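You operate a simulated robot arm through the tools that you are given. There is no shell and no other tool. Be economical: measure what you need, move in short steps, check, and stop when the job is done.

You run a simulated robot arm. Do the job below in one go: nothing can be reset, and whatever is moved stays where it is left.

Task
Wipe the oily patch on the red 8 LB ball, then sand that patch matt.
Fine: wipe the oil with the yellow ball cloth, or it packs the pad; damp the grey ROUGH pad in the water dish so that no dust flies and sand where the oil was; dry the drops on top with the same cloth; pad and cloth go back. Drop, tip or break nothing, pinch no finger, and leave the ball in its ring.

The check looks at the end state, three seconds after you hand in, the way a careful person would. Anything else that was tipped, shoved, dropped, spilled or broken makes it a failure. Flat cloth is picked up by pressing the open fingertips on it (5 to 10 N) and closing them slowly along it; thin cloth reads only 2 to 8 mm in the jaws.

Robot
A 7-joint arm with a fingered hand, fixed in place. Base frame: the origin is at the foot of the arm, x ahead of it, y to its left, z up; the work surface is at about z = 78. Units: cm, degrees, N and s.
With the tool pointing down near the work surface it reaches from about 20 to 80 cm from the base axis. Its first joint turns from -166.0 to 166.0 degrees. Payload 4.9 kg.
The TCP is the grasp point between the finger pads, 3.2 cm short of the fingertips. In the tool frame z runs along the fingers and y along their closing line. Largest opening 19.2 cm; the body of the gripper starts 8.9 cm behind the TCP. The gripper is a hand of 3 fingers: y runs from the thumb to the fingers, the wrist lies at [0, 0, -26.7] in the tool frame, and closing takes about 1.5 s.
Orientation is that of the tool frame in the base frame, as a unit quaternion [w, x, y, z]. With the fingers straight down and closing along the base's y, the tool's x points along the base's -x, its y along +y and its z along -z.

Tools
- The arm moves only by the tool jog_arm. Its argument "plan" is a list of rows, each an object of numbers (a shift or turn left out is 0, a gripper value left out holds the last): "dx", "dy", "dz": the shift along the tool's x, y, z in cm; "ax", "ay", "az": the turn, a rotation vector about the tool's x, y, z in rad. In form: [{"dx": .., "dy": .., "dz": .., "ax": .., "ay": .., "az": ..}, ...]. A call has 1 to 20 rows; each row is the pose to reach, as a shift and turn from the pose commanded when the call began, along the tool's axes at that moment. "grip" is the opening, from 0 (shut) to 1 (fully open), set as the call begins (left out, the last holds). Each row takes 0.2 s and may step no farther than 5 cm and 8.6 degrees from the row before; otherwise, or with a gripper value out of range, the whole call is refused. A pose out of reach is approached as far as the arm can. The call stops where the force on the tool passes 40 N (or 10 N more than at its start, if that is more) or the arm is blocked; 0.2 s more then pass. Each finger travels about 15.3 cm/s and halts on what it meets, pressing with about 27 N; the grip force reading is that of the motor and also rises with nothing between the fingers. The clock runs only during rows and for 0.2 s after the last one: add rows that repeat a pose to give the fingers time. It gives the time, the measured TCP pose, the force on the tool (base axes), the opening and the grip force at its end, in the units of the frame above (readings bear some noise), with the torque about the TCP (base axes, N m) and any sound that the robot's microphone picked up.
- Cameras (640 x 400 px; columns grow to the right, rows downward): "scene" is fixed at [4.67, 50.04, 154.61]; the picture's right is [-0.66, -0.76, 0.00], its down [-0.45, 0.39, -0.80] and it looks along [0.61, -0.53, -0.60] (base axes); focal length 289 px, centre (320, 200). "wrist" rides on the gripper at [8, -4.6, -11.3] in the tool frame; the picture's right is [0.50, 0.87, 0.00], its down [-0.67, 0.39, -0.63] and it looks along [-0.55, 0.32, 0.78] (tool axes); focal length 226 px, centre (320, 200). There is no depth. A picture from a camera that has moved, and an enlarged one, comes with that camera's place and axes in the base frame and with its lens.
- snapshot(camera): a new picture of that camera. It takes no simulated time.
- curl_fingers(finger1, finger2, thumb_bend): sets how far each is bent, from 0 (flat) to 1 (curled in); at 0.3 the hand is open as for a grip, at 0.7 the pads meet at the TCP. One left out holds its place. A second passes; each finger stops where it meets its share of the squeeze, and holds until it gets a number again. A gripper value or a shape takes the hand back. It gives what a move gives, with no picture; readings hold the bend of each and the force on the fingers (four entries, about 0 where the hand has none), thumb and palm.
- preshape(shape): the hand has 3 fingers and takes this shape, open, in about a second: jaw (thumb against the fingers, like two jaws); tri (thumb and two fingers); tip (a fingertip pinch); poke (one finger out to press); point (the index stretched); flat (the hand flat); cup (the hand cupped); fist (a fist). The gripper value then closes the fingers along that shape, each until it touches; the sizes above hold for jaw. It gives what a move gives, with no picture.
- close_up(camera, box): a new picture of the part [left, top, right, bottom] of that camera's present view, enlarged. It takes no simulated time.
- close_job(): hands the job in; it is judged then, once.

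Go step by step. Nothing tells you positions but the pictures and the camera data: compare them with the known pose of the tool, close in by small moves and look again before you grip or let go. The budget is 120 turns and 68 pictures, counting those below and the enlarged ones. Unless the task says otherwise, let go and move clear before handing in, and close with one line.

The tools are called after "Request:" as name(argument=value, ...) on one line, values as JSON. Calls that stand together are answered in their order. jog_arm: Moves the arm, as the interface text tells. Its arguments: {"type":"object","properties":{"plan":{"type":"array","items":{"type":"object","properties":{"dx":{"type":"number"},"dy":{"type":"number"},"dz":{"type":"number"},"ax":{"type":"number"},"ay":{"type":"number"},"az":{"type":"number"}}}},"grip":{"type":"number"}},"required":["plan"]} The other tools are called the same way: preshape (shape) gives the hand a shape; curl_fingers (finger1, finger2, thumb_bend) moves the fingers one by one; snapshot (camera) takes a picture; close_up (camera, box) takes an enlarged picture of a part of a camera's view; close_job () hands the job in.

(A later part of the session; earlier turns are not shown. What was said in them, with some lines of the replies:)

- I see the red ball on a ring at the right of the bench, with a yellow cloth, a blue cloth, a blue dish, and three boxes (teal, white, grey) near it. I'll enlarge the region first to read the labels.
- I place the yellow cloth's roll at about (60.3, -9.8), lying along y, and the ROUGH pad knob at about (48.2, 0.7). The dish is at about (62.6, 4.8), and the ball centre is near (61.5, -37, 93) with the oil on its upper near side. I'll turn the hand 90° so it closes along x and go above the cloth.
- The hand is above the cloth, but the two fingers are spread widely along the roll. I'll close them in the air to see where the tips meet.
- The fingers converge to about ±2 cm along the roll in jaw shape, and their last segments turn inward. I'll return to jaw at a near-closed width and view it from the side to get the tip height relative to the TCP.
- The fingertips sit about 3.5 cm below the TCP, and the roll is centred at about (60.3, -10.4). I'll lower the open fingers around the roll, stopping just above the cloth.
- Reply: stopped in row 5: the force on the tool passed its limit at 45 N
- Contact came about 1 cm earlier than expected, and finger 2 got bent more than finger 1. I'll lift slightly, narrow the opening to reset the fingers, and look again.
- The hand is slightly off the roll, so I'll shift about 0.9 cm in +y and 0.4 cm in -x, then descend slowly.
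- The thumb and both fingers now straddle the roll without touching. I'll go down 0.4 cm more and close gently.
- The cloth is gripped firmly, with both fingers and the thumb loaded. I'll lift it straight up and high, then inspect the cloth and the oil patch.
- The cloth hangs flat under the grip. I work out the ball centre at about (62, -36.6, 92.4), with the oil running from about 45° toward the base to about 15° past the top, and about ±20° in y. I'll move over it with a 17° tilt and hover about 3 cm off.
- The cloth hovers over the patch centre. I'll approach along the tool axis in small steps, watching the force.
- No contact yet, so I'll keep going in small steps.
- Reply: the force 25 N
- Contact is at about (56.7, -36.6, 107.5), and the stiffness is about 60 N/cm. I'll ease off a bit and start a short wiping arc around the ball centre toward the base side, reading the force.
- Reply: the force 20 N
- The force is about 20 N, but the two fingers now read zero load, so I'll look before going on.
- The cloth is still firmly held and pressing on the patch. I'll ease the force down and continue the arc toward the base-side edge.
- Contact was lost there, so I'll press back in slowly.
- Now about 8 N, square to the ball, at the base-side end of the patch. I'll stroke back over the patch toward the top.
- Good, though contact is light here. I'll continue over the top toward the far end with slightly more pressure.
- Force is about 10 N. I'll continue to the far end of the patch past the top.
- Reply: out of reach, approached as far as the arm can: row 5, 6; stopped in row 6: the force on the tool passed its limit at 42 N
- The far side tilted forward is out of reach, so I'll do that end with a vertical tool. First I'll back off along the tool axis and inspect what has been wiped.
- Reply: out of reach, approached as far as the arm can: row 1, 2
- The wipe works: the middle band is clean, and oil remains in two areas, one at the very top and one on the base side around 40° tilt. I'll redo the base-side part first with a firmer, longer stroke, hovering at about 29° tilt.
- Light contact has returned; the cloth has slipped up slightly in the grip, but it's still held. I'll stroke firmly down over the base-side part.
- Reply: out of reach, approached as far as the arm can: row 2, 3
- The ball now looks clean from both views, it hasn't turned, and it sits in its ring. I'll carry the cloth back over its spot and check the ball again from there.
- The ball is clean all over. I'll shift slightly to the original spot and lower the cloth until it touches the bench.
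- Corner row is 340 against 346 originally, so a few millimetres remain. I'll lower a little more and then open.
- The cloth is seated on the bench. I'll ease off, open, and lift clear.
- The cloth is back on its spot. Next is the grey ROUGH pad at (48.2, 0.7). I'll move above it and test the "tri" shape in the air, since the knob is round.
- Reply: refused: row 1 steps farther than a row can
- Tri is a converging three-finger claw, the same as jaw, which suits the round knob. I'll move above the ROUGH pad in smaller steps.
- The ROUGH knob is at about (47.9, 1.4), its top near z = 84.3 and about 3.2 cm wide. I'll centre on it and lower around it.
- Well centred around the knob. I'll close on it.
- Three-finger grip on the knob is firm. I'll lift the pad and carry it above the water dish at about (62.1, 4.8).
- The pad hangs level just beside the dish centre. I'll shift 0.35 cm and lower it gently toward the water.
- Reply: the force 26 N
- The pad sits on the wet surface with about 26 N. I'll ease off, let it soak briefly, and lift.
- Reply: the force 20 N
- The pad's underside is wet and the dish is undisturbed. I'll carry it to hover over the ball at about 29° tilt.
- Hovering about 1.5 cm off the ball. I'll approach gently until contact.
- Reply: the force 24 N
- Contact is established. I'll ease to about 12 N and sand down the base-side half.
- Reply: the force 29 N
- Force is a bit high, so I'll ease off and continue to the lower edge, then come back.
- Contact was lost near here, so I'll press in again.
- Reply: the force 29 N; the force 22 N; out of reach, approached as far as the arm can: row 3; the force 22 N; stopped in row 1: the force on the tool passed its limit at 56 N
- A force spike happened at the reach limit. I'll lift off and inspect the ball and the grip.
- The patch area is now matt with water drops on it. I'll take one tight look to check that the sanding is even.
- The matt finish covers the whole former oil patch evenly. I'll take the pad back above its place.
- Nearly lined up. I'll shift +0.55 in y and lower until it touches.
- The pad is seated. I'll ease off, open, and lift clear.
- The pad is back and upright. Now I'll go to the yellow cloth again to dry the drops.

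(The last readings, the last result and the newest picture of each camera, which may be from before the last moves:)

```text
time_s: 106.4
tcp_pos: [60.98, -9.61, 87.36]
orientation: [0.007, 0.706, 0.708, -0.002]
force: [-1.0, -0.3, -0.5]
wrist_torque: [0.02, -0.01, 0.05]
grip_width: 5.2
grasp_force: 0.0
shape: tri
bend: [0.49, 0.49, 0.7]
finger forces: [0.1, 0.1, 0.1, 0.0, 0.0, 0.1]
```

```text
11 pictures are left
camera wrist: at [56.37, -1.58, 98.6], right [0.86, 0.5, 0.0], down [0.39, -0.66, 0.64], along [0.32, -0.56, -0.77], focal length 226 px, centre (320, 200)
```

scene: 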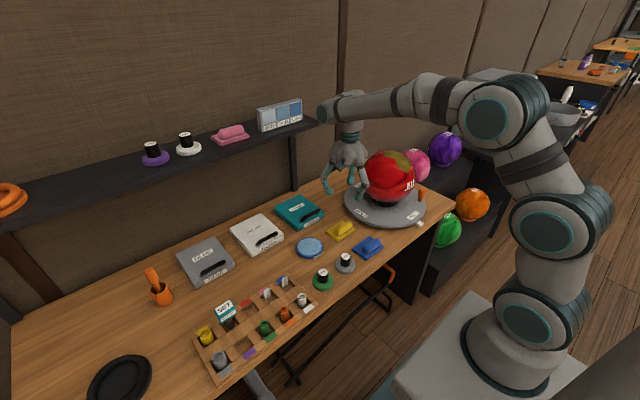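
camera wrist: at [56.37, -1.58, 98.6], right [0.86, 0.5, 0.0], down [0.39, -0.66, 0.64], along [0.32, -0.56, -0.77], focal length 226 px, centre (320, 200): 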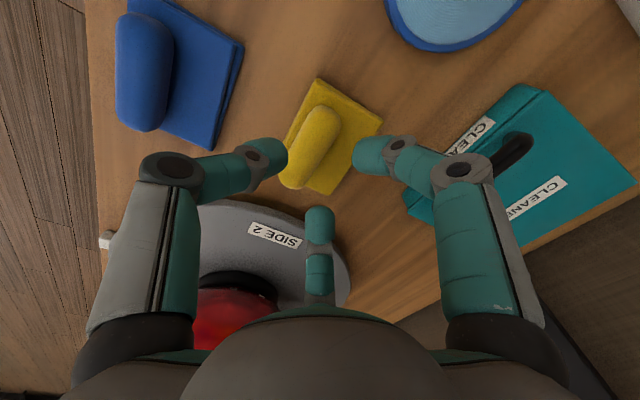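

The roll is slightly toward the thumb, so I'll shift 0.3 cm in -x, descend, and close on it.

Request:
jog_arm(plan=[{"dx": 0.1, "dy": -0.3}, {"dx": 0.1, "dy": -0.3, "dz": 0.8}, {"dx": 0.1, "dy": -0.3, "dz": 1.6}, {"dx": 0.1, "dy": -0.3, "dz": 2.2}, {"dx": 0.1, "dy": -0.3, "dz": 2.7}, {"dx": 0.1, "dy": -0.3, "dz": 3.1}, {"dx": 0.1, "dy": -0.3, "dz": 3.5}, {"dx": 0.1, "dy": -0.3, "dz": 3.9}, {"dx": 0.1, "dy": -0.3, "dz": 4.1}, {"dx": 0.1, "dy": -0.3, "dz": 4.1}])

Request:
jog_arm(plan=[{}, {}, {}, {}, {}, {}, {}, {}], grip=0.05)

Request:
close_up(camera="wrist", box=[200, 80, 440, 230])

```text
time_s: 108.6
tcp_pos: [60.69, -9.46, 83.29]
orientation: [0.006, 0.705, 0.709, -0.001]
force: [0.3, -0.5, 0.1]
wrist_torque: [0.0, -0.01, 0.03]
grip_width: 5.23
grasp_force: 0.0
shape: tri
bend: [0.49, 0.49, 0.7]
finger forces: [0.0, 0.0, 0.0, 0.0, 0.0, 0.0]
```

```text
time_s: 110.4
tcp_pos: [60.63, -9.65, 83.44]
orientation: [0.007, 0.706, 0.708, -0.003]
force: [0.4, -0.6, 0.0]
wrist_torque: [0.03, 0.0, -0.01]
grip_width: 3.07
grasp_force: 26.7
shape: tri
bend: [0.78, 0.78, 0.7]
finger forces: [17.7, 18.0, 0.0, 0.0, 28.8, 0.1]
```

```text
2.67 times, centred on (320, 155) of wrist
camera zoom: at [56.04, -1.62, 94.54], right [0.86, 0.5, 0.0], down [0.39, -0.66, 0.64], along [0.32, -0.56, -0.77], focal length 603 px, centre (320, 320)
```

zoom: 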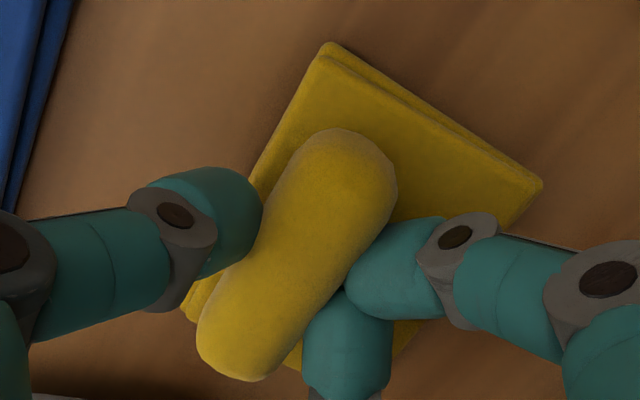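

Gripped well. I'll lift and carry it to hover over the ball at 29° tilt.

Request:
jog_arm(plan=[{"dz": -1}, {"dz": -3}, {"dz": -6}, {"dz": -10}, {"dz": -14}, {"dz": -18}, {"dz": -22}, {"dz": -26}, {"dz": -30}, {"dz": -32}, {"dx": -3.4, "dy": -0.9, "dz": -32, "ax": -0.06}, {"dx": -6.8, "dy": -1.8, "dz": -32, "ax": -0.12}, {"dx": -10.2, "dy": -2.7, "dz": -32, "ax": -0.18}, {"dx": -13.6, "dy": -3.7, "dz": -32, "ax": -0.24}, {"dx": -17, "dy": -4.6, "dz": -32, "ax": -0.3}, {"dx": -20.4, "dy": -5.5, "dz": -31, "ax": -0.36}, {"dx": -23.8, "dy": -6.6, "dz": -29, "ax": -0.43}, {"dx": -26.9, "dy": -7.5, "dz": -26.5, "ax": -0.5}, {"dx": -26.9, "dy": -7.5, "dz": -24.5, "ax": -0.5}, {"dx": -26.9, "dy": -7.5, "dz": -24.5, "ax": -0.5}])

Request:
jog_arm(plan=[{"dz": 0.4}, {"dz": 0.8}, {"dz": 1.1}, {"dz": 1.3}, {"dz": 1.3}])

Request:
jog_arm(plan=[{"dz": 0.1}, {"dz": 0.2}, {"dz": 0.2}])

```text
time_s: 114.6
tcp_pos: [53.15, -36.25, 108.08]
orientation: [0.181, 0.682, 0.687, 0.174]
force: [0.0, 0.5, -0.4]
wrist_torque: [0.01, -0.03, -0.01]
grip_width: 3.03
grasp_force: 27.0
shape: tri
bend: [0.78, 0.78, 0.7]
finger forces: [19.1, 18.9, 0.0, 0.1, 28.4, 0.0]
```

```text
time_s: 115.8
tcp_pos: [53.74, -36.07, 106.89]
orientation: [0.181, 0.682, 0.687, 0.174]
force: [-0.3, 0.0, -0.4]
wrist_torque: [-0.01, 0.04, 0.03]
grip_width: 3.04
grasp_force: 26.7
shape: tri
bend: [0.78, 0.78, 0.7]
finger forces: [19.1, 19.0, 0.1, 0.1, 28.5, 0.0]
```

```text
time_s: 116.6
tcp_pos: [53.8, -36.25, 106.86]
orientation: [0.181, 0.682, 0.687, 0.174]
force: [0.4, 0.2, 0.5]
wrist_torque: [0.02, -0.02, -0.01]
grip_width: 3.03
grasp_force: 27.3
shape: tri
bend: [0.78, 0.78, 0.7]
finger forces: [19.2, 19.1, 0.1, 0.2, 28.5, 0.0]
```

Request:
jog_arm(plan=[{"dz": 0.15}, {"dz": 0.3}, {"dz": 0.4}, {"dz": 0.4}])

Request:
jog_arm(plan=[{"dz": 0.1}, {"dz": 0.2}, {"dz": 0.2}])

Request:
jog_arm(plan=[{"dz": 0.1}, {"dz": 0.15}, {"dz": 0.15}])

```text
time_s: 117.6
tcp_pos: [54.11, -36.27, 106.39]
orientation: [0.182, 0.682, 0.687, 0.174]
force: [0.4, -0.4, 0.3]
wrist_torque: [0.02, 0.02, 0.01]
grip_width: 3.06
grasp_force: 26.8
shape: tri
bend: [0.78, 0.78, 0.7]
finger forces: [19.1, 19.0, 0.0, 0.1, 28.5, 0.0]
```

```text
time_s: 118.4
tcp_pos: [54.11, -36.21, 106.23]
orientation: [0.182, 0.682, 0.686, 0.174]
force: [-1.2, -0.3, 1.2]
wrist_torque: [0.01, 0.02, 0.02]
grip_width: 3.03
grasp_force: 26.9
shape: tri
bend: [0.78, 0.78, 0.7]
finger forces: [19.4, 19.0, 0.0, 0.0, 28.6, 0.1]
```

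```text
time_s: 119.2
tcp_pos: [54.14, -36.32, 106.32]
orientation: [0.183, 0.682, 0.687, 0.174]
force: [-8.3, -1.2, 12.0]
wrist_torque: [0.01, 0.23, 0.04]
grip_width: 3.04
grasp_force: 27.3
shape: tri
bend: [0.78, 0.78, 0.7]
finger forces: [21.2, 20.6, 0.0, 0.1, 30.7, 0.0]
```

Contact at about 15 N. I'll stroke down the base side as before.

Request:
jog_arm(plan=[{"dy": -0.79, "dz": 0.04, "ax": -0.05}, {"dy": -1.58, "dz": 0.12, "ax": -0.1}, {"dy": -2.37, "dz": 0.25, "ax": -0.15}, {"dy": -3.15, "dz": 0.41, "ax": -0.2}])

Request:
jog_arm(plan=[{"dy": -0.79, "dz": 0.05, "ax": -0.05}, {"dy": -1.58, "dz": 0.14, "ax": -0.1}, {"dy": -2.37, "dz": 0.27, "ax": -0.15}, {"dy": -3.15, "dz": 0.43, "ax": -0.2}])

```text
time_s: 120.2
tcp_pos: [51.64, -36.16, 104.23]
orientation: [0.25, 0.66, 0.666, 0.241]
force: [-18.3, -0.8, 24.9]
wrist_torque: [-0.04, -0.08, 0.0]
grip_width: 3.07
grasp_force: 26.9
shape: tri
bend: [0.79, 0.78, 0.69]
finger forces: [0.0, 0.0, 0.0, 0.0, 31.3, 0.0]
```

```text
time_s: 121.2
tcp_pos: [49.44, -36.23, 101.78]
orientation: [0.312, 0.632, 0.639, 0.308]
force: [-14.4, -0.6, 17.1]
wrist_torque: [-0.06, -0.1, 0.0]
grip_width: 3.1
grasp_force: 26.7
shape: tri
bend: [0.79, 0.79, 0.68]
finger forces: [0.1, 0.0, 0.1, 0.0, 30.3, 0.0]
```

Request:
jog_arm(plan=[{"dy": 0.78, "dz": -0.08, "ax": 0.05}, {"dy": 1.57, "dz": -0.05, "ax": 0.1}, {"dy": 2.35, "dz": 0.02, "ax": 0.15}, {"dy": 3.12, "dz": 0.13, "ax": 0.2}, {"dy": 3.89, "dz": 0.29, "ax": 0.25}, {"dy": 4.64, "dz": 0.48, "ax": 0.3}, {"dy": 5.39, "dz": 0.69, "ax": 0.35}, {"dy": 6.12, "dz": 0.96, "ax": 0.4}])

```text
time_s: 123.0
tcp_pos: [53.87, -36.18, 106.16]
orientation: [0.181, 0.682, 0.687, 0.173]
force: [0.5, 0.7, 0.0]
wrist_torque: [-0.02, -0.02, -0.02]
grip_width: 3.04
grasp_force: 27.1
shape: tri
bend: [0.78, 0.78, 0.7]
finger forces: [0.0, 0.1, 0.0, 0.1, 29.5, 0.1]
```

Request:
jog_arm(plan=[{"dz": 0.1}, {"dz": 0.2}, {"dz": 0.2}])

Request:
jog_arm(plan=[{"dz": 0.1}, {"dz": 0.2}, {"dz": 0.2}])

```text
time_s: 123.8
tcp_pos: [54.12, -36.23, 106.05]
orientation: [0.182, 0.682, 0.687, 0.174]
force: [-10.1, -1.8, 10.3]
wrist_torque: [-0.01, 0.2, 0.02]
grip_width: 3.04
grasp_force: 26.7
shape: tri
bend: [0.78, 0.78, 0.7]
finger forces: [0.0, 0.0, 0.0, 0.0, 31.5, 0.0]
```

```text
time_s: 124.6
tcp_pos: [54.33, -36.41, 105.96]
orientation: [0.184, 0.681, 0.687, 0.173]
force: [-14.6, -0.7, 26.5]
wrist_torque: [0.02, 0.22, -0.03]
grip_width: 3.04
grasp_force: 27.1
shape: tri
bend: [0.79, 0.78, 0.69]
finger forces: [0.0, 0.1, 0.0, 0.1, 33.2, 0.0]
```

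Request:
jog_arm(plan=[{"dz": -0.18}, {"dy": 0.78, "dz": -0.17, "ax": 0.05}, {"dy": 1.57, "dz": -0.13, "ax": 0.1}, {"dy": 2.35, "dz": -0.05, "ax": 0.15}, {"dy": 3.12, "dz": 0.07, "ax": 0.2}, {"dy": 3.89, "dz": 0.24, "ax": 0.25}, {"dy": 4.64, "dz": 0.44, "ax": 0.3}])

Request:
jog_arm(plan=[{"dy": 0.78, "dz": -0.01, "ax": 0.05}, {"dy": 1.57, "dz": 0.03, "ax": 0.1}, {"dy": 2.35, "dz": 0.11, "ax": 0.15}, {"dy": 3.12, "dz": 0.22, "ax": 0.2}, {"dy": 3.89, "dz": 0.38, "ax": 0.25}])

```text
time_s: 126.2
tcp_pos: [58.45, -36.17, 107.75]
orientation: [0.077, 0.701, 0.705, 0.068]
force: [-11.4, -0.9, 17.7]
wrist_torque: [-0.13, 0.3, -0.06]
grip_width: 3.12
grasp_force: 27.4
shape: tri
bend: [0.79, 0.79, 0.69]
finger forces: [0.0, 0.0, 0.1, 0.0, 35.4, 0.0]
```

```text
time_s: 127.4
tcp_pos: [62.41, -36.17, 108.31]
orientation: [-0.008, 0.706, 0.708, -0.02]
force: [-9.6, 0.3, 32.3]
wrist_torque: [0.06, 0.35, -0.03]
grip_width: 3.22
grasp_force: 27.2
shape: tri
bend: [0.79, 0.79, 0.69]
finger forces: [0.0, 0.1, 0.0, 0.1, 36.6, 0.1]
```

Force is up at the top, so I'll ease, nudge to the far edge within reach, then lift off and look.

Request:
jog_arm(plan=[{"dz": -0.2}, {"dy": 0.78, "dz": -0.2, "ax": 0.05}, {"dy": 0.0, "dz": -0.2, "ax": 0.0}, {"dz": -1.5}, {"dz": -4}, {"dz": -7, "dy": -3}, {"dz": -10, "dy": -7}, {"dz": -12, "dy": -11}, {"dz": -12, "dy": -11}])

Request:
close_up(camera="scene", box=[340, 120, 436, 190])

Request:
close_up(camera="wrist", box=[240, 20, 480, 230])

```text
time_s: 129.4
tcp_pos: [51.66, -36.13, 120.31]
orientation: [-0.011, 0.706, 0.708, -0.019]
force: [-0.4, 0.8, -0.5]
wrist_torque: [0.01, -0.03, 0.02]
grip_width: 2.98
grasp_force: 26.2
shape: tri
bend: [0.78, 0.78, 0.69]
finger forces: [0.1, 0.0, 0.1, 0.1, 28.3, 0.0]
```

```text
5.71 times, centred on (388, 155) of scene
camera zoom: at [4.67, 50.04, 154.61], right [-0.66, -0.76, 0.0], down [-0.45, 0.39, -0.8], along [0.61, -0.53, -0.6], focal length 1649 px, centre (-69, 457)
```

zoom: 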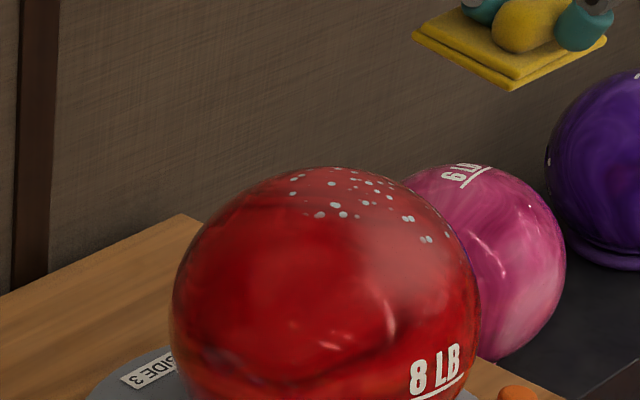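

```text
1.90 times, centred on (360, 125) of wrist
camera zoom: at [47.59, -28.17, 131.86], right [0.86, 0.5, -0.04], down [0.42, -0.66, 0.62], along [0.28, -0.56, -0.78], focal length 431 px, centre (244, 343)
```

zoom: 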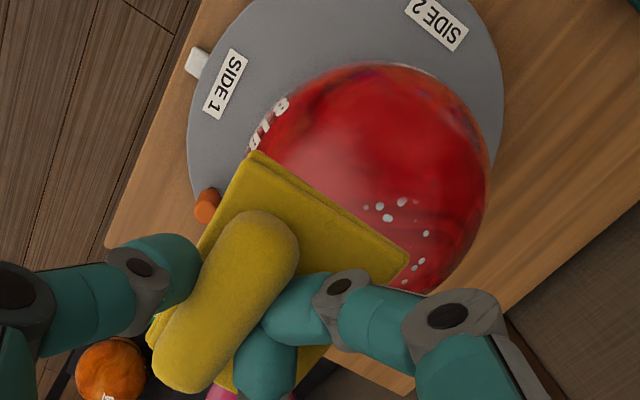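

The base side is dry, but drops remain around the top, and the ball has turned slightly in its ring from the firm stroke. I'll go back over the top with lighter strokes.

Request:
jog_arm(plan=[{"dx": -0.3, "dy": 1.1, "dz": 2, "ax": -0.08}, {"dx": -0.3, "dy": 2.2, "dz": 4.5, "ax": -0.16}, {"dx": -0.3, "dy": 3.3, "dz": 7, "ax": -0.24}, {"dx": -0.3, "dy": 4.2, "dz": 9.5, "ax": -0.32}, {"dx": -0.3, "dy": 4.5, "dz": 11.3, "ax": -0.39}, {"dx": -0.3, "dy": 4.5, "dz": 11.8, "ax": -0.39}, {"dx": -0.3, "dy": 4.5, "dz": 11.8, "ax": -0.39}])

Request:
jog_arm(plan=[{"dz": 0.3}, {"dz": 0.6}, {"dz": 0.8}, {"dz": 0.8}])

Request:
jog_arm(plan=[{"dz": 0.1}, {"dz": 0.2}, {"dz": 0.2}])

```text
time_s: 131.0
tcp_pos: [55.99, -36.45, 108.55]
orientation: [0.127, 0.693, 0.699, 0.119]
force: [0.0, 0.0, -0.8]
wrist_torque: [0.02, 0.0, 0.01]
grip_width: 3.0
grasp_force: 27.7
shape: tri
bend: [0.78, 0.78, 0.69]
finger forces: [0.0, 0.1, 0.1, 0.1, 28.2, 0.1]
```

```text
time_s: 132.0
tcp_pos: [56.25, -36.44, 107.74]
orientation: [0.126, 0.694, 0.699, 0.117]
force: [0.5, 0.9, -0.2]
wrist_torque: [0.01, 0.02, -0.01]
grip_width: 2.96
grasp_force: 26.5
shape: tri
bend: [0.78, 0.78, 0.69]
finger forces: [0.0, 0.1, 0.1, 0.0, 28.3, 0.0]
```

```text
time_s: 132.8
tcp_pos: [56.33, -36.5, 107.54]
orientation: [0.126, 0.695, 0.698, 0.119]
force: [0.6, -0.4, -0.5]
wrist_torque: [0.0, 0.02, -0.01]
grip_width: 2.98
grasp_force: 26.7
shape: tri
bend: [0.78, 0.78, 0.69]
finger forces: [0.0, 0.0, 0.0, 0.1, 28.3, 0.1]
```

Request:
jog_arm(plan=[{"dz": 0.15}, {"dz": 0.3}, {"dz": 0.3}])

Request:
jog_arm(plan=[{"dz": 0.1}, {"dz": 0.15}, {"dz": 0.15}])

```text
time_s: 133.6
tcp_pos: [56.36, -36.37, 107.21]
orientation: [0.126, 0.695, 0.698, 0.118]
force: [0.1, 0.4, -0.8]
wrist_torque: [0.02, 0.0, 0.04]
grip_width: 2.97
grasp_force: 27.0
shape: tri
bend: [0.78, 0.78, 0.69]
finger forces: [0.0, 0.1, 0.0, 0.0, 28.2, 0.1]
```

```text
time_s: 134.4
tcp_pos: [56.55, -36.49, 107.1]
orientation: [0.125, 0.695, 0.698, 0.119]
force: [-0.5, 0.0, -0.1]
wrist_torque: [0.04, -0.02, -0.01]
grip_width: 2.99
grasp_force: 27.0
shape: tri
bend: [0.78, 0.78, 0.69]
finger forces: [0.0, 0.0, 0.0, 0.0, 28.4, 0.0]
```

Request:
jog_arm(plan=[{"dz": 0.1}, {"dz": 0.15}, {"dz": 0.15}])

Request:
jog_arm(plan=[{"dz": 0.08}, {"dz": 0.12}, {"dz": 0.12}])

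```text
time_s: 135.2
tcp_pos: [56.6, -36.46, 107.25]
orientation: [0.127, 0.694, 0.699, 0.119]
force: [-2.2, 0.7, 4.5]
wrist_torque: [0.02, 0.06, 0.01]
grip_width: 3.0
grasp_force: 27.3
shape: tri
bend: [0.78, 0.78, 0.69]
finger forces: [0.0, 0.0, 0.1, 0.1, 28.5, 0.0]
```

```text
time_s: 136.0
tcp_pos: [56.53, -36.43, 106.99]
orientation: [0.127, 0.694, 0.699, 0.118]
force: [-4.7, -2.3, 10.5]
wrist_torque: [-0.04, 0.14, 0.03]
grip_width: 3.0
grasp_force: 26.9
shape: tri
bend: [0.78, 0.78, 0.69]
finger forces: [0.0, 0.0, 0.1, 0.1, 29.5, 0.0]
```

Light contact at about 11 N. I'll stroke over the top.

Request:
jog_arm(plan=[{"dy": 0.78, "dz": -0.02, "ax": 0.05}, {"dy": 1.56, "dz": 0.01, "ax": 0.1}, {"dy": 2.33, "dz": 0.08, "ax": 0.15}, {"dy": 3.1, "dz": 0.19, "ax": 0.2}, {"dy": 3.86, "dz": 0.335, "ax": 0.25}, {"dy": 4.61, "dz": 0.515, "ax": 0.3}, {"dy": 5.35, "dz": 0.73, "ax": 0.35}, {"dy": 6.07, "dz": 0.985, "ax": 0.4}])

```text
time_s: 137.8
tcp_pos: [62.41, -36.27, 108.03]
orientation: [-0.014, 0.705, 0.708, -0.025]
force: [-1.4, 0.1, 3.0]
wrist_torque: [-0.03, 0.12, 0.0]
grip_width: 3.0
grasp_force: 27.2
shape: tri
bend: [0.78, 0.78, 0.69]
finger forces: [0.0, 0.1, 0.0, 0.0, 29.8, 0.0]
```

Request:
jog_arm(plan=[{"dz": 0.1}, {"dy": 0.62, "dz": 0.1, "ax": 0.04}, {"dy": 0, "dz": 0.1, "ax": 0}, {"dy": -0.78, "dz": 0.14, "ax": -0.05}, {"dy": -1.56, "dz": 0.22, "ax": -0.1}, {"dy": -2.33, "dz": 0.34, "ax": -0.15}, {"dy": -3.1, "dz": 0.5, "ax": -0.2}, {"dy": -3.86, "dz": 0.69, "ax": -0.25}, {"dy": -4.61, "dz": 0.91, "ax": -0.3}])

```text
time_s: 139.8
tcp_pos: [58.0, -36.57, 107.48]
orientation: [0.092, 0.7, 0.704, 0.083]
force: [-1.5, 0.2, 7.0]
wrist_torque: [0.02, 0.02, -0.01]
grip_width: 3.0
grasp_force: 27.1
shape: tri
bend: [0.78, 0.78, 0.69]
finger forces: [0.0, 0.0, 0.1, 0.0, 29.2, 0.1]
```

Request:
jog_arm(plan=[{"dz": -1.5}, {"dz": -4}, {"dz": -7, "dy": -3}, {"dz": -10, "dy": -6}, {"dz": -12, "dy": -8}, {"dz": -12, "dy": -8}])

Request:
close_up(camera="scene", box=[355, 140, 435, 190])

```text
time_s: 141.2
tcp_pos: [47.21, -36.43, 117.17]
orientation: [0.092, 0.7, 0.703, 0.083]
force: [0.2, 0.4, 0.5]
wrist_torque: [0.05, 0.01, 0.0]
grip_width: 2.98
grasp_force: 27.2
shape: tri
bend: [0.78, 0.78, 0.69]
finger forces: [0.0, 0.1, 0.0, 0.0, 28.7, 0.0]
```

```text
8.00 times, centred on (395, 165) of scene
camera zoom: at [4.67, 50.04, 154.61], right [-0.66, -0.76, 0.0], down [-0.45, 0.39, -0.8], along [0.61, -0.53, -0.6], focal length 2309 px, centre (-280, 480)
```

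zoom: 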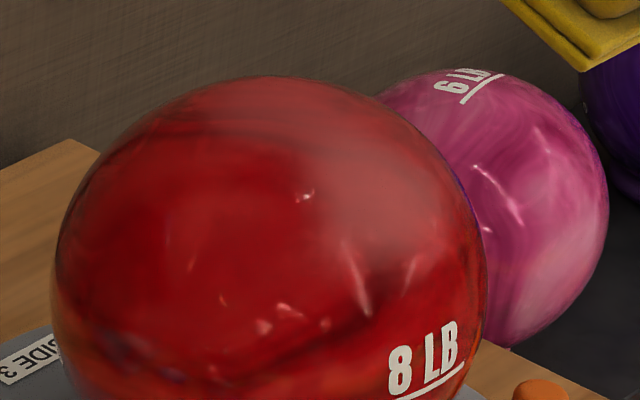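

No drops remain on the visible side. I'll shift in -y so the wrist camera can see the other side of the patch.

Request:
jog_arm(plan=[{"dx": -3.4, "dy": 1.2, "dz": -2, "ax": 0.06}, {"dx": -6.8, "dy": 2.4, "dz": -2.9, "ax": 0.12}, {"dx": -10.2, "dy": 3.6, "dz": -2.9, "ax": 0.18}, {"dx": -13.6, "dy": 4.8, "dz": -2.9, "ax": 0.24}, {"dx": -13.6, "dy": 4.8, "dz": -2.9, "ax": 0.24}])

Request:
close_up(camera="wrist", box=[320, 0, 560, 150])

```text
time_s: 142.4
tcp_pos: [50.59, -49.16, 121.14]
orientation: [0.009, 0.705, 0.709, -0.002]
force: [-1.2, 1.0, 3.5]
wrist_torque: [-0.1, -0.11, -0.05]
grip_width: 2.99
grasp_force: 26.9
shape: tri
bend: [0.78, 0.78, 0.69]
finger forces: [0.0, 0.0, 0.1, 0.0, 28.0, 0.1]
out of reach, approached as far as the arm can: row 4, 5
```

```text
2.67 times, centred on (440, 75) of wrist
camera zoom: at [45.9, -41.23, 132.3], right [0.86, 0.5, 0.0], down [0.38, -0.66, 0.65], along [0.33, -0.56, -0.76], focal length 603 px, centre (0, 533)
```

zoom: 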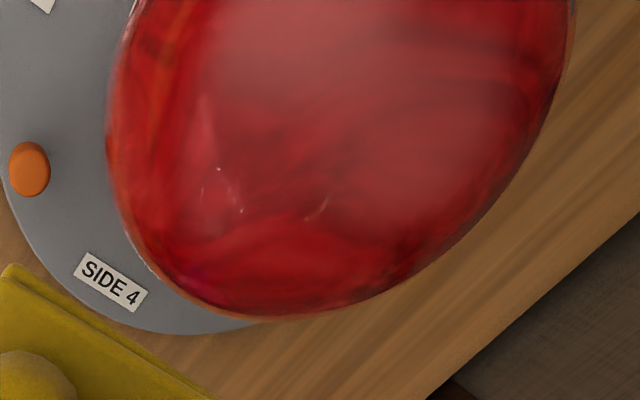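

No drops on this side either. I'll take one closer look at whether the matt area is continuous.

Request:
close_up(camera="wrist", box=[360, 0, 536, 110])

```text
3.64 times, centred on (448, 55) of wrist
camera zoom: at [45.9, -41.23, 132.3], right [0.86, 0.5, 0.0], down [0.38, -0.66, 0.65], along [0.33, -0.56, -0.76], focal length 822 px, centre (-146, 727)
```

zoom: 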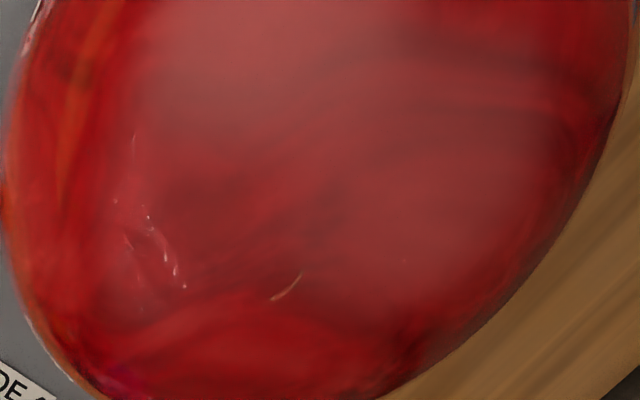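

The matt area is continuous and dry. I'll bring the cloth back above its spot.

Request:
jog_arm(plan=[{"dx": 4, "dy": 1}, {"dx": 8, "dy": 2}, {"dx": 12, "dy": 3}, {"dx": 16, "dy": 4}, {"dx": 20, "dy": 5}, {"dx": 24, "dy": 6}, {"dx": 28, "dy": 7}, {"dx": 32, "dy": 8}, {"dx": 36, "dy": 9}, {"dx": 40, "dy": 9.7}, {"dx": 40, "dy": 9.7}])

```text
time_s: 144.8
tcp_pos: [60.03, -9.16, 120.28]
orientation: [0.007, 0.706, 0.708, -0.003]
force: [0.9, 0.2, -0.6]
wrist_torque: [-0.02, 0.03, 0.03]
grip_width: 2.97
grasp_force: 26.8
shape: tri
bend: [0.78, 0.78, 0.69]
finger forces: [0.1, 0.0, 0.0, 0.0, 27.5, 0.0]
```

Request:
jog_arm(plan=[{"dy": 0.4, "dz": 4}, {"dy": 0.4, "dz": 8}, {"dy": 0.4, "dz": 12}, {"dy": 0.4, "dz": 16}, {"dy": 0.4, "dz": 20}, {"dy": 0.4, "dz": 24}, {"dy": 0.4, "dz": 28}, {"dy": 0.4, "dz": 31}, {"dy": 0.4, "dz": 33.5}, {"dy": 0.4, "dz": 35.3}, {"dy": 0.4, "dz": 36}, {"dy": 0.4, "dz": 36}])

Request:
close_up(camera="scene", box=[290, 190, 386, 250])

```text
time_s: 147.4
tcp_pos: [60.73, -9.67, 84.27]
orientation: [0.007, 0.705, 0.709, -0.002]
force: [0.2, 0.3, 0.2]
wrist_torque: [0.0, -0.01, -0.02]
grip_width: 2.98
grasp_force: 26.7
shape: tri
bend: [0.78, 0.78, 0.69]
finger forces: [0.0, 0.0, 0.1, 0.0, 27.3, 0.0]
```

```text
6.67 times, centred on (338, 220) of scene
camera zoom: at [4.67, 50.04, 154.61], right [-0.66, -0.76, 0.0], down [-0.45, 0.39, -0.8], along [0.61, -0.53, -0.6], focal length 1924 px, centre (200, 67)
```

zoom: 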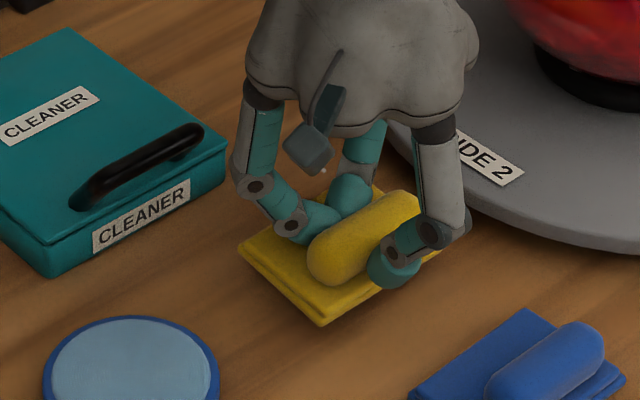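

Request:
jog_arm(plan=[{"dz": 0.4}, {"dz": 0.8}, {"dz": 1.1}, {"dz": 1.1}])

Request:
jog_arm(plan=[{"dz": 0.1}, {"dz": 0.2}, {"dz": 0.2}])

Request:
jog_arm(plan=[{"dz": 0.1}, {"dz": 0.2}, {"dz": 0.2}])

```text
time_s: 148.4
tcp_pos: [60.73, -9.65, 83.07]
orientation: [0.006, 0.706, 0.709, -0.002]
force: [0.0, 0.2, 0.4]
wrist_torque: [-0.03, 0.03, 0.01]
grip_width: 2.98
grasp_force: 27.1
shape: tri
bend: [0.78, 0.78, 0.69]
finger forces: [0.0, 0.1, 0.0, 0.1, 27.3, 0.0]
```

```text
time_s: 149.2
tcp_pos: [60.8, -9.79, 83.04]
orientation: [0.006, 0.706, 0.708, -0.002]
force: [0.4, 0.0, -0.4]
wrist_torque: [0.02, 0.01, 0.01]
grip_width: 2.95
grasp_force: 26.6
shape: tri
bend: [0.78, 0.78, 0.69]
finger forces: [0.0, 0.1, 0.0, 0.0, 27.3, 0.0]
```

```text
time_s: 150.0
tcp_pos: [60.82, -9.69, 82.79]
orientation: [0.008, 0.705, 0.709, -0.001]
force: [-0.7, -0.9, 7.4]
wrist_torque: [-0.07, 0.23, 0.01]
grip_width: 2.97
grasp_force: 27.3
shape: tri
bend: [0.78, 0.78, 0.69]
finger forces: [24.9, 0.1, 0.0, 0.0, 28.6, 0.0]
```

Touching at 7 N. I'll press a touch, open, and lift clear.

Request:
jog_arm(plan=[{"dz": 0.08}, {"dz": 0.08}])

Request:
jog_arm(plan=[{"dz": -0.1}, {"dz": -0.2}, {"dz": -0.2}, {"dz": -0.2}, {"dz": -0.2}], grip=0.27)

Request:
jog_arm(plan=[{"dz": -1}, {"dz": -3}, {"dz": -6}, {"dz": -10}, {"dz": -14}, {"dz": -18}, {"dz": -22}, {"dz": -26}, {"dz": -30}, {"dz": -34, "dy": -3}, {"dz": -38, "dy": -5}, {"dz": -38, "dy": -5}])

Request:
snapshot(camera="scene")

Request:
close_up(camera="scene", box=[280, 130, 456, 280])

```text
time_s: 150.6
tcp_pos: [60.87, -9.7, 82.73]
orientation: [0.008, 0.706, 0.709, -0.002]
force: [-0.5, -2.5, 14.1]
wrist_torque: [-0.1, 0.39, 0.01]
grip_width: 3.0
grasp_force: 27.1
shape: tri
bend: [0.78, 0.78, 0.69]
finger forces: [26.2, 26.9, 0.1, 0.0, 31.0, 0.1]
```

```text
time_s: 151.8
tcp_pos: [60.63, -9.52, 82.88]
orientation: [0.007, 0.705, 0.709, -0.001]
force: [0.0, -0.4, -0.1]
wrist_torque: [-0.01, -0.02, -0.01]
grip_width: 5.19
grasp_force: 0.1
shape: tri
bend: [0.49, 0.49, 0.7]
finger forces: [0.1, 0.0, 0.0, 0.0, 0.0, 0.1]
```

```text
time_s: 154.4
tcp_pos: [55.53, -9.31, 120.99]
orientation: [0.007, 0.706, 0.709, -0.002]
force: [0.4, 0.8, -0.7]
wrist_torque: [-0.01, 0.0, 0.0]
grip_width: 5.16
grasp_force: 0.0
shape: tri
bend: [0.49, 0.49, 0.7]
finger forces: [0.0, 0.1, 0.0, 0.0, 0.0, 0.1]
```

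```text
3 pictures are left
```

scene: 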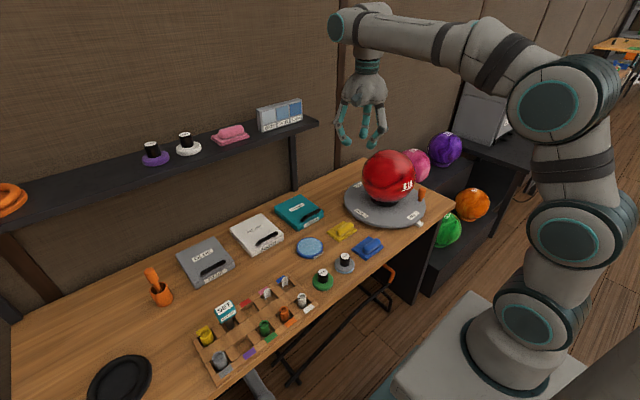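

```text
2.67 times, centred on (368, 205) of scene
camera zoom: at [4.67, 50.04, 154.61], right [-0.66, -0.76, 0.0], down [-0.45, 0.39, -0.8], along [0.61, -0.53, -0.6], focal length 770 px, centre (192, 187)
```

zoom: 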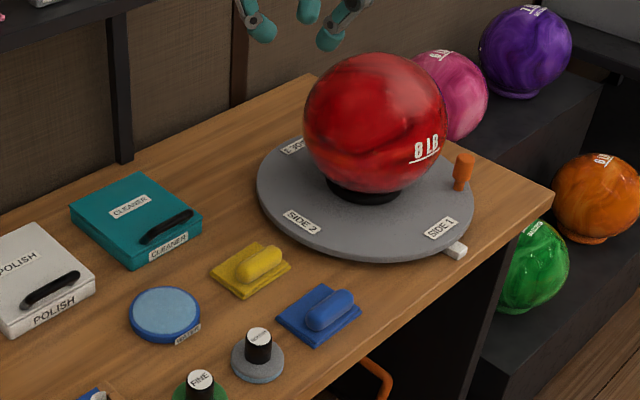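

The cloth and pad are back in place, and the ball sits in its ring with a dry, matt patch. The hand is clear, so I'll hand in.

Request:
close_job()

```text
The job is handed in.
```

The oily patch on the red 8 LB ball is wiped, sanded matt with the damp ROUGH pad and dried. The ball is in its ring, though it turned slightly there while I dried it. The pad and yellow cloth are back in place, and nothing was dropped, tipped or spilled.
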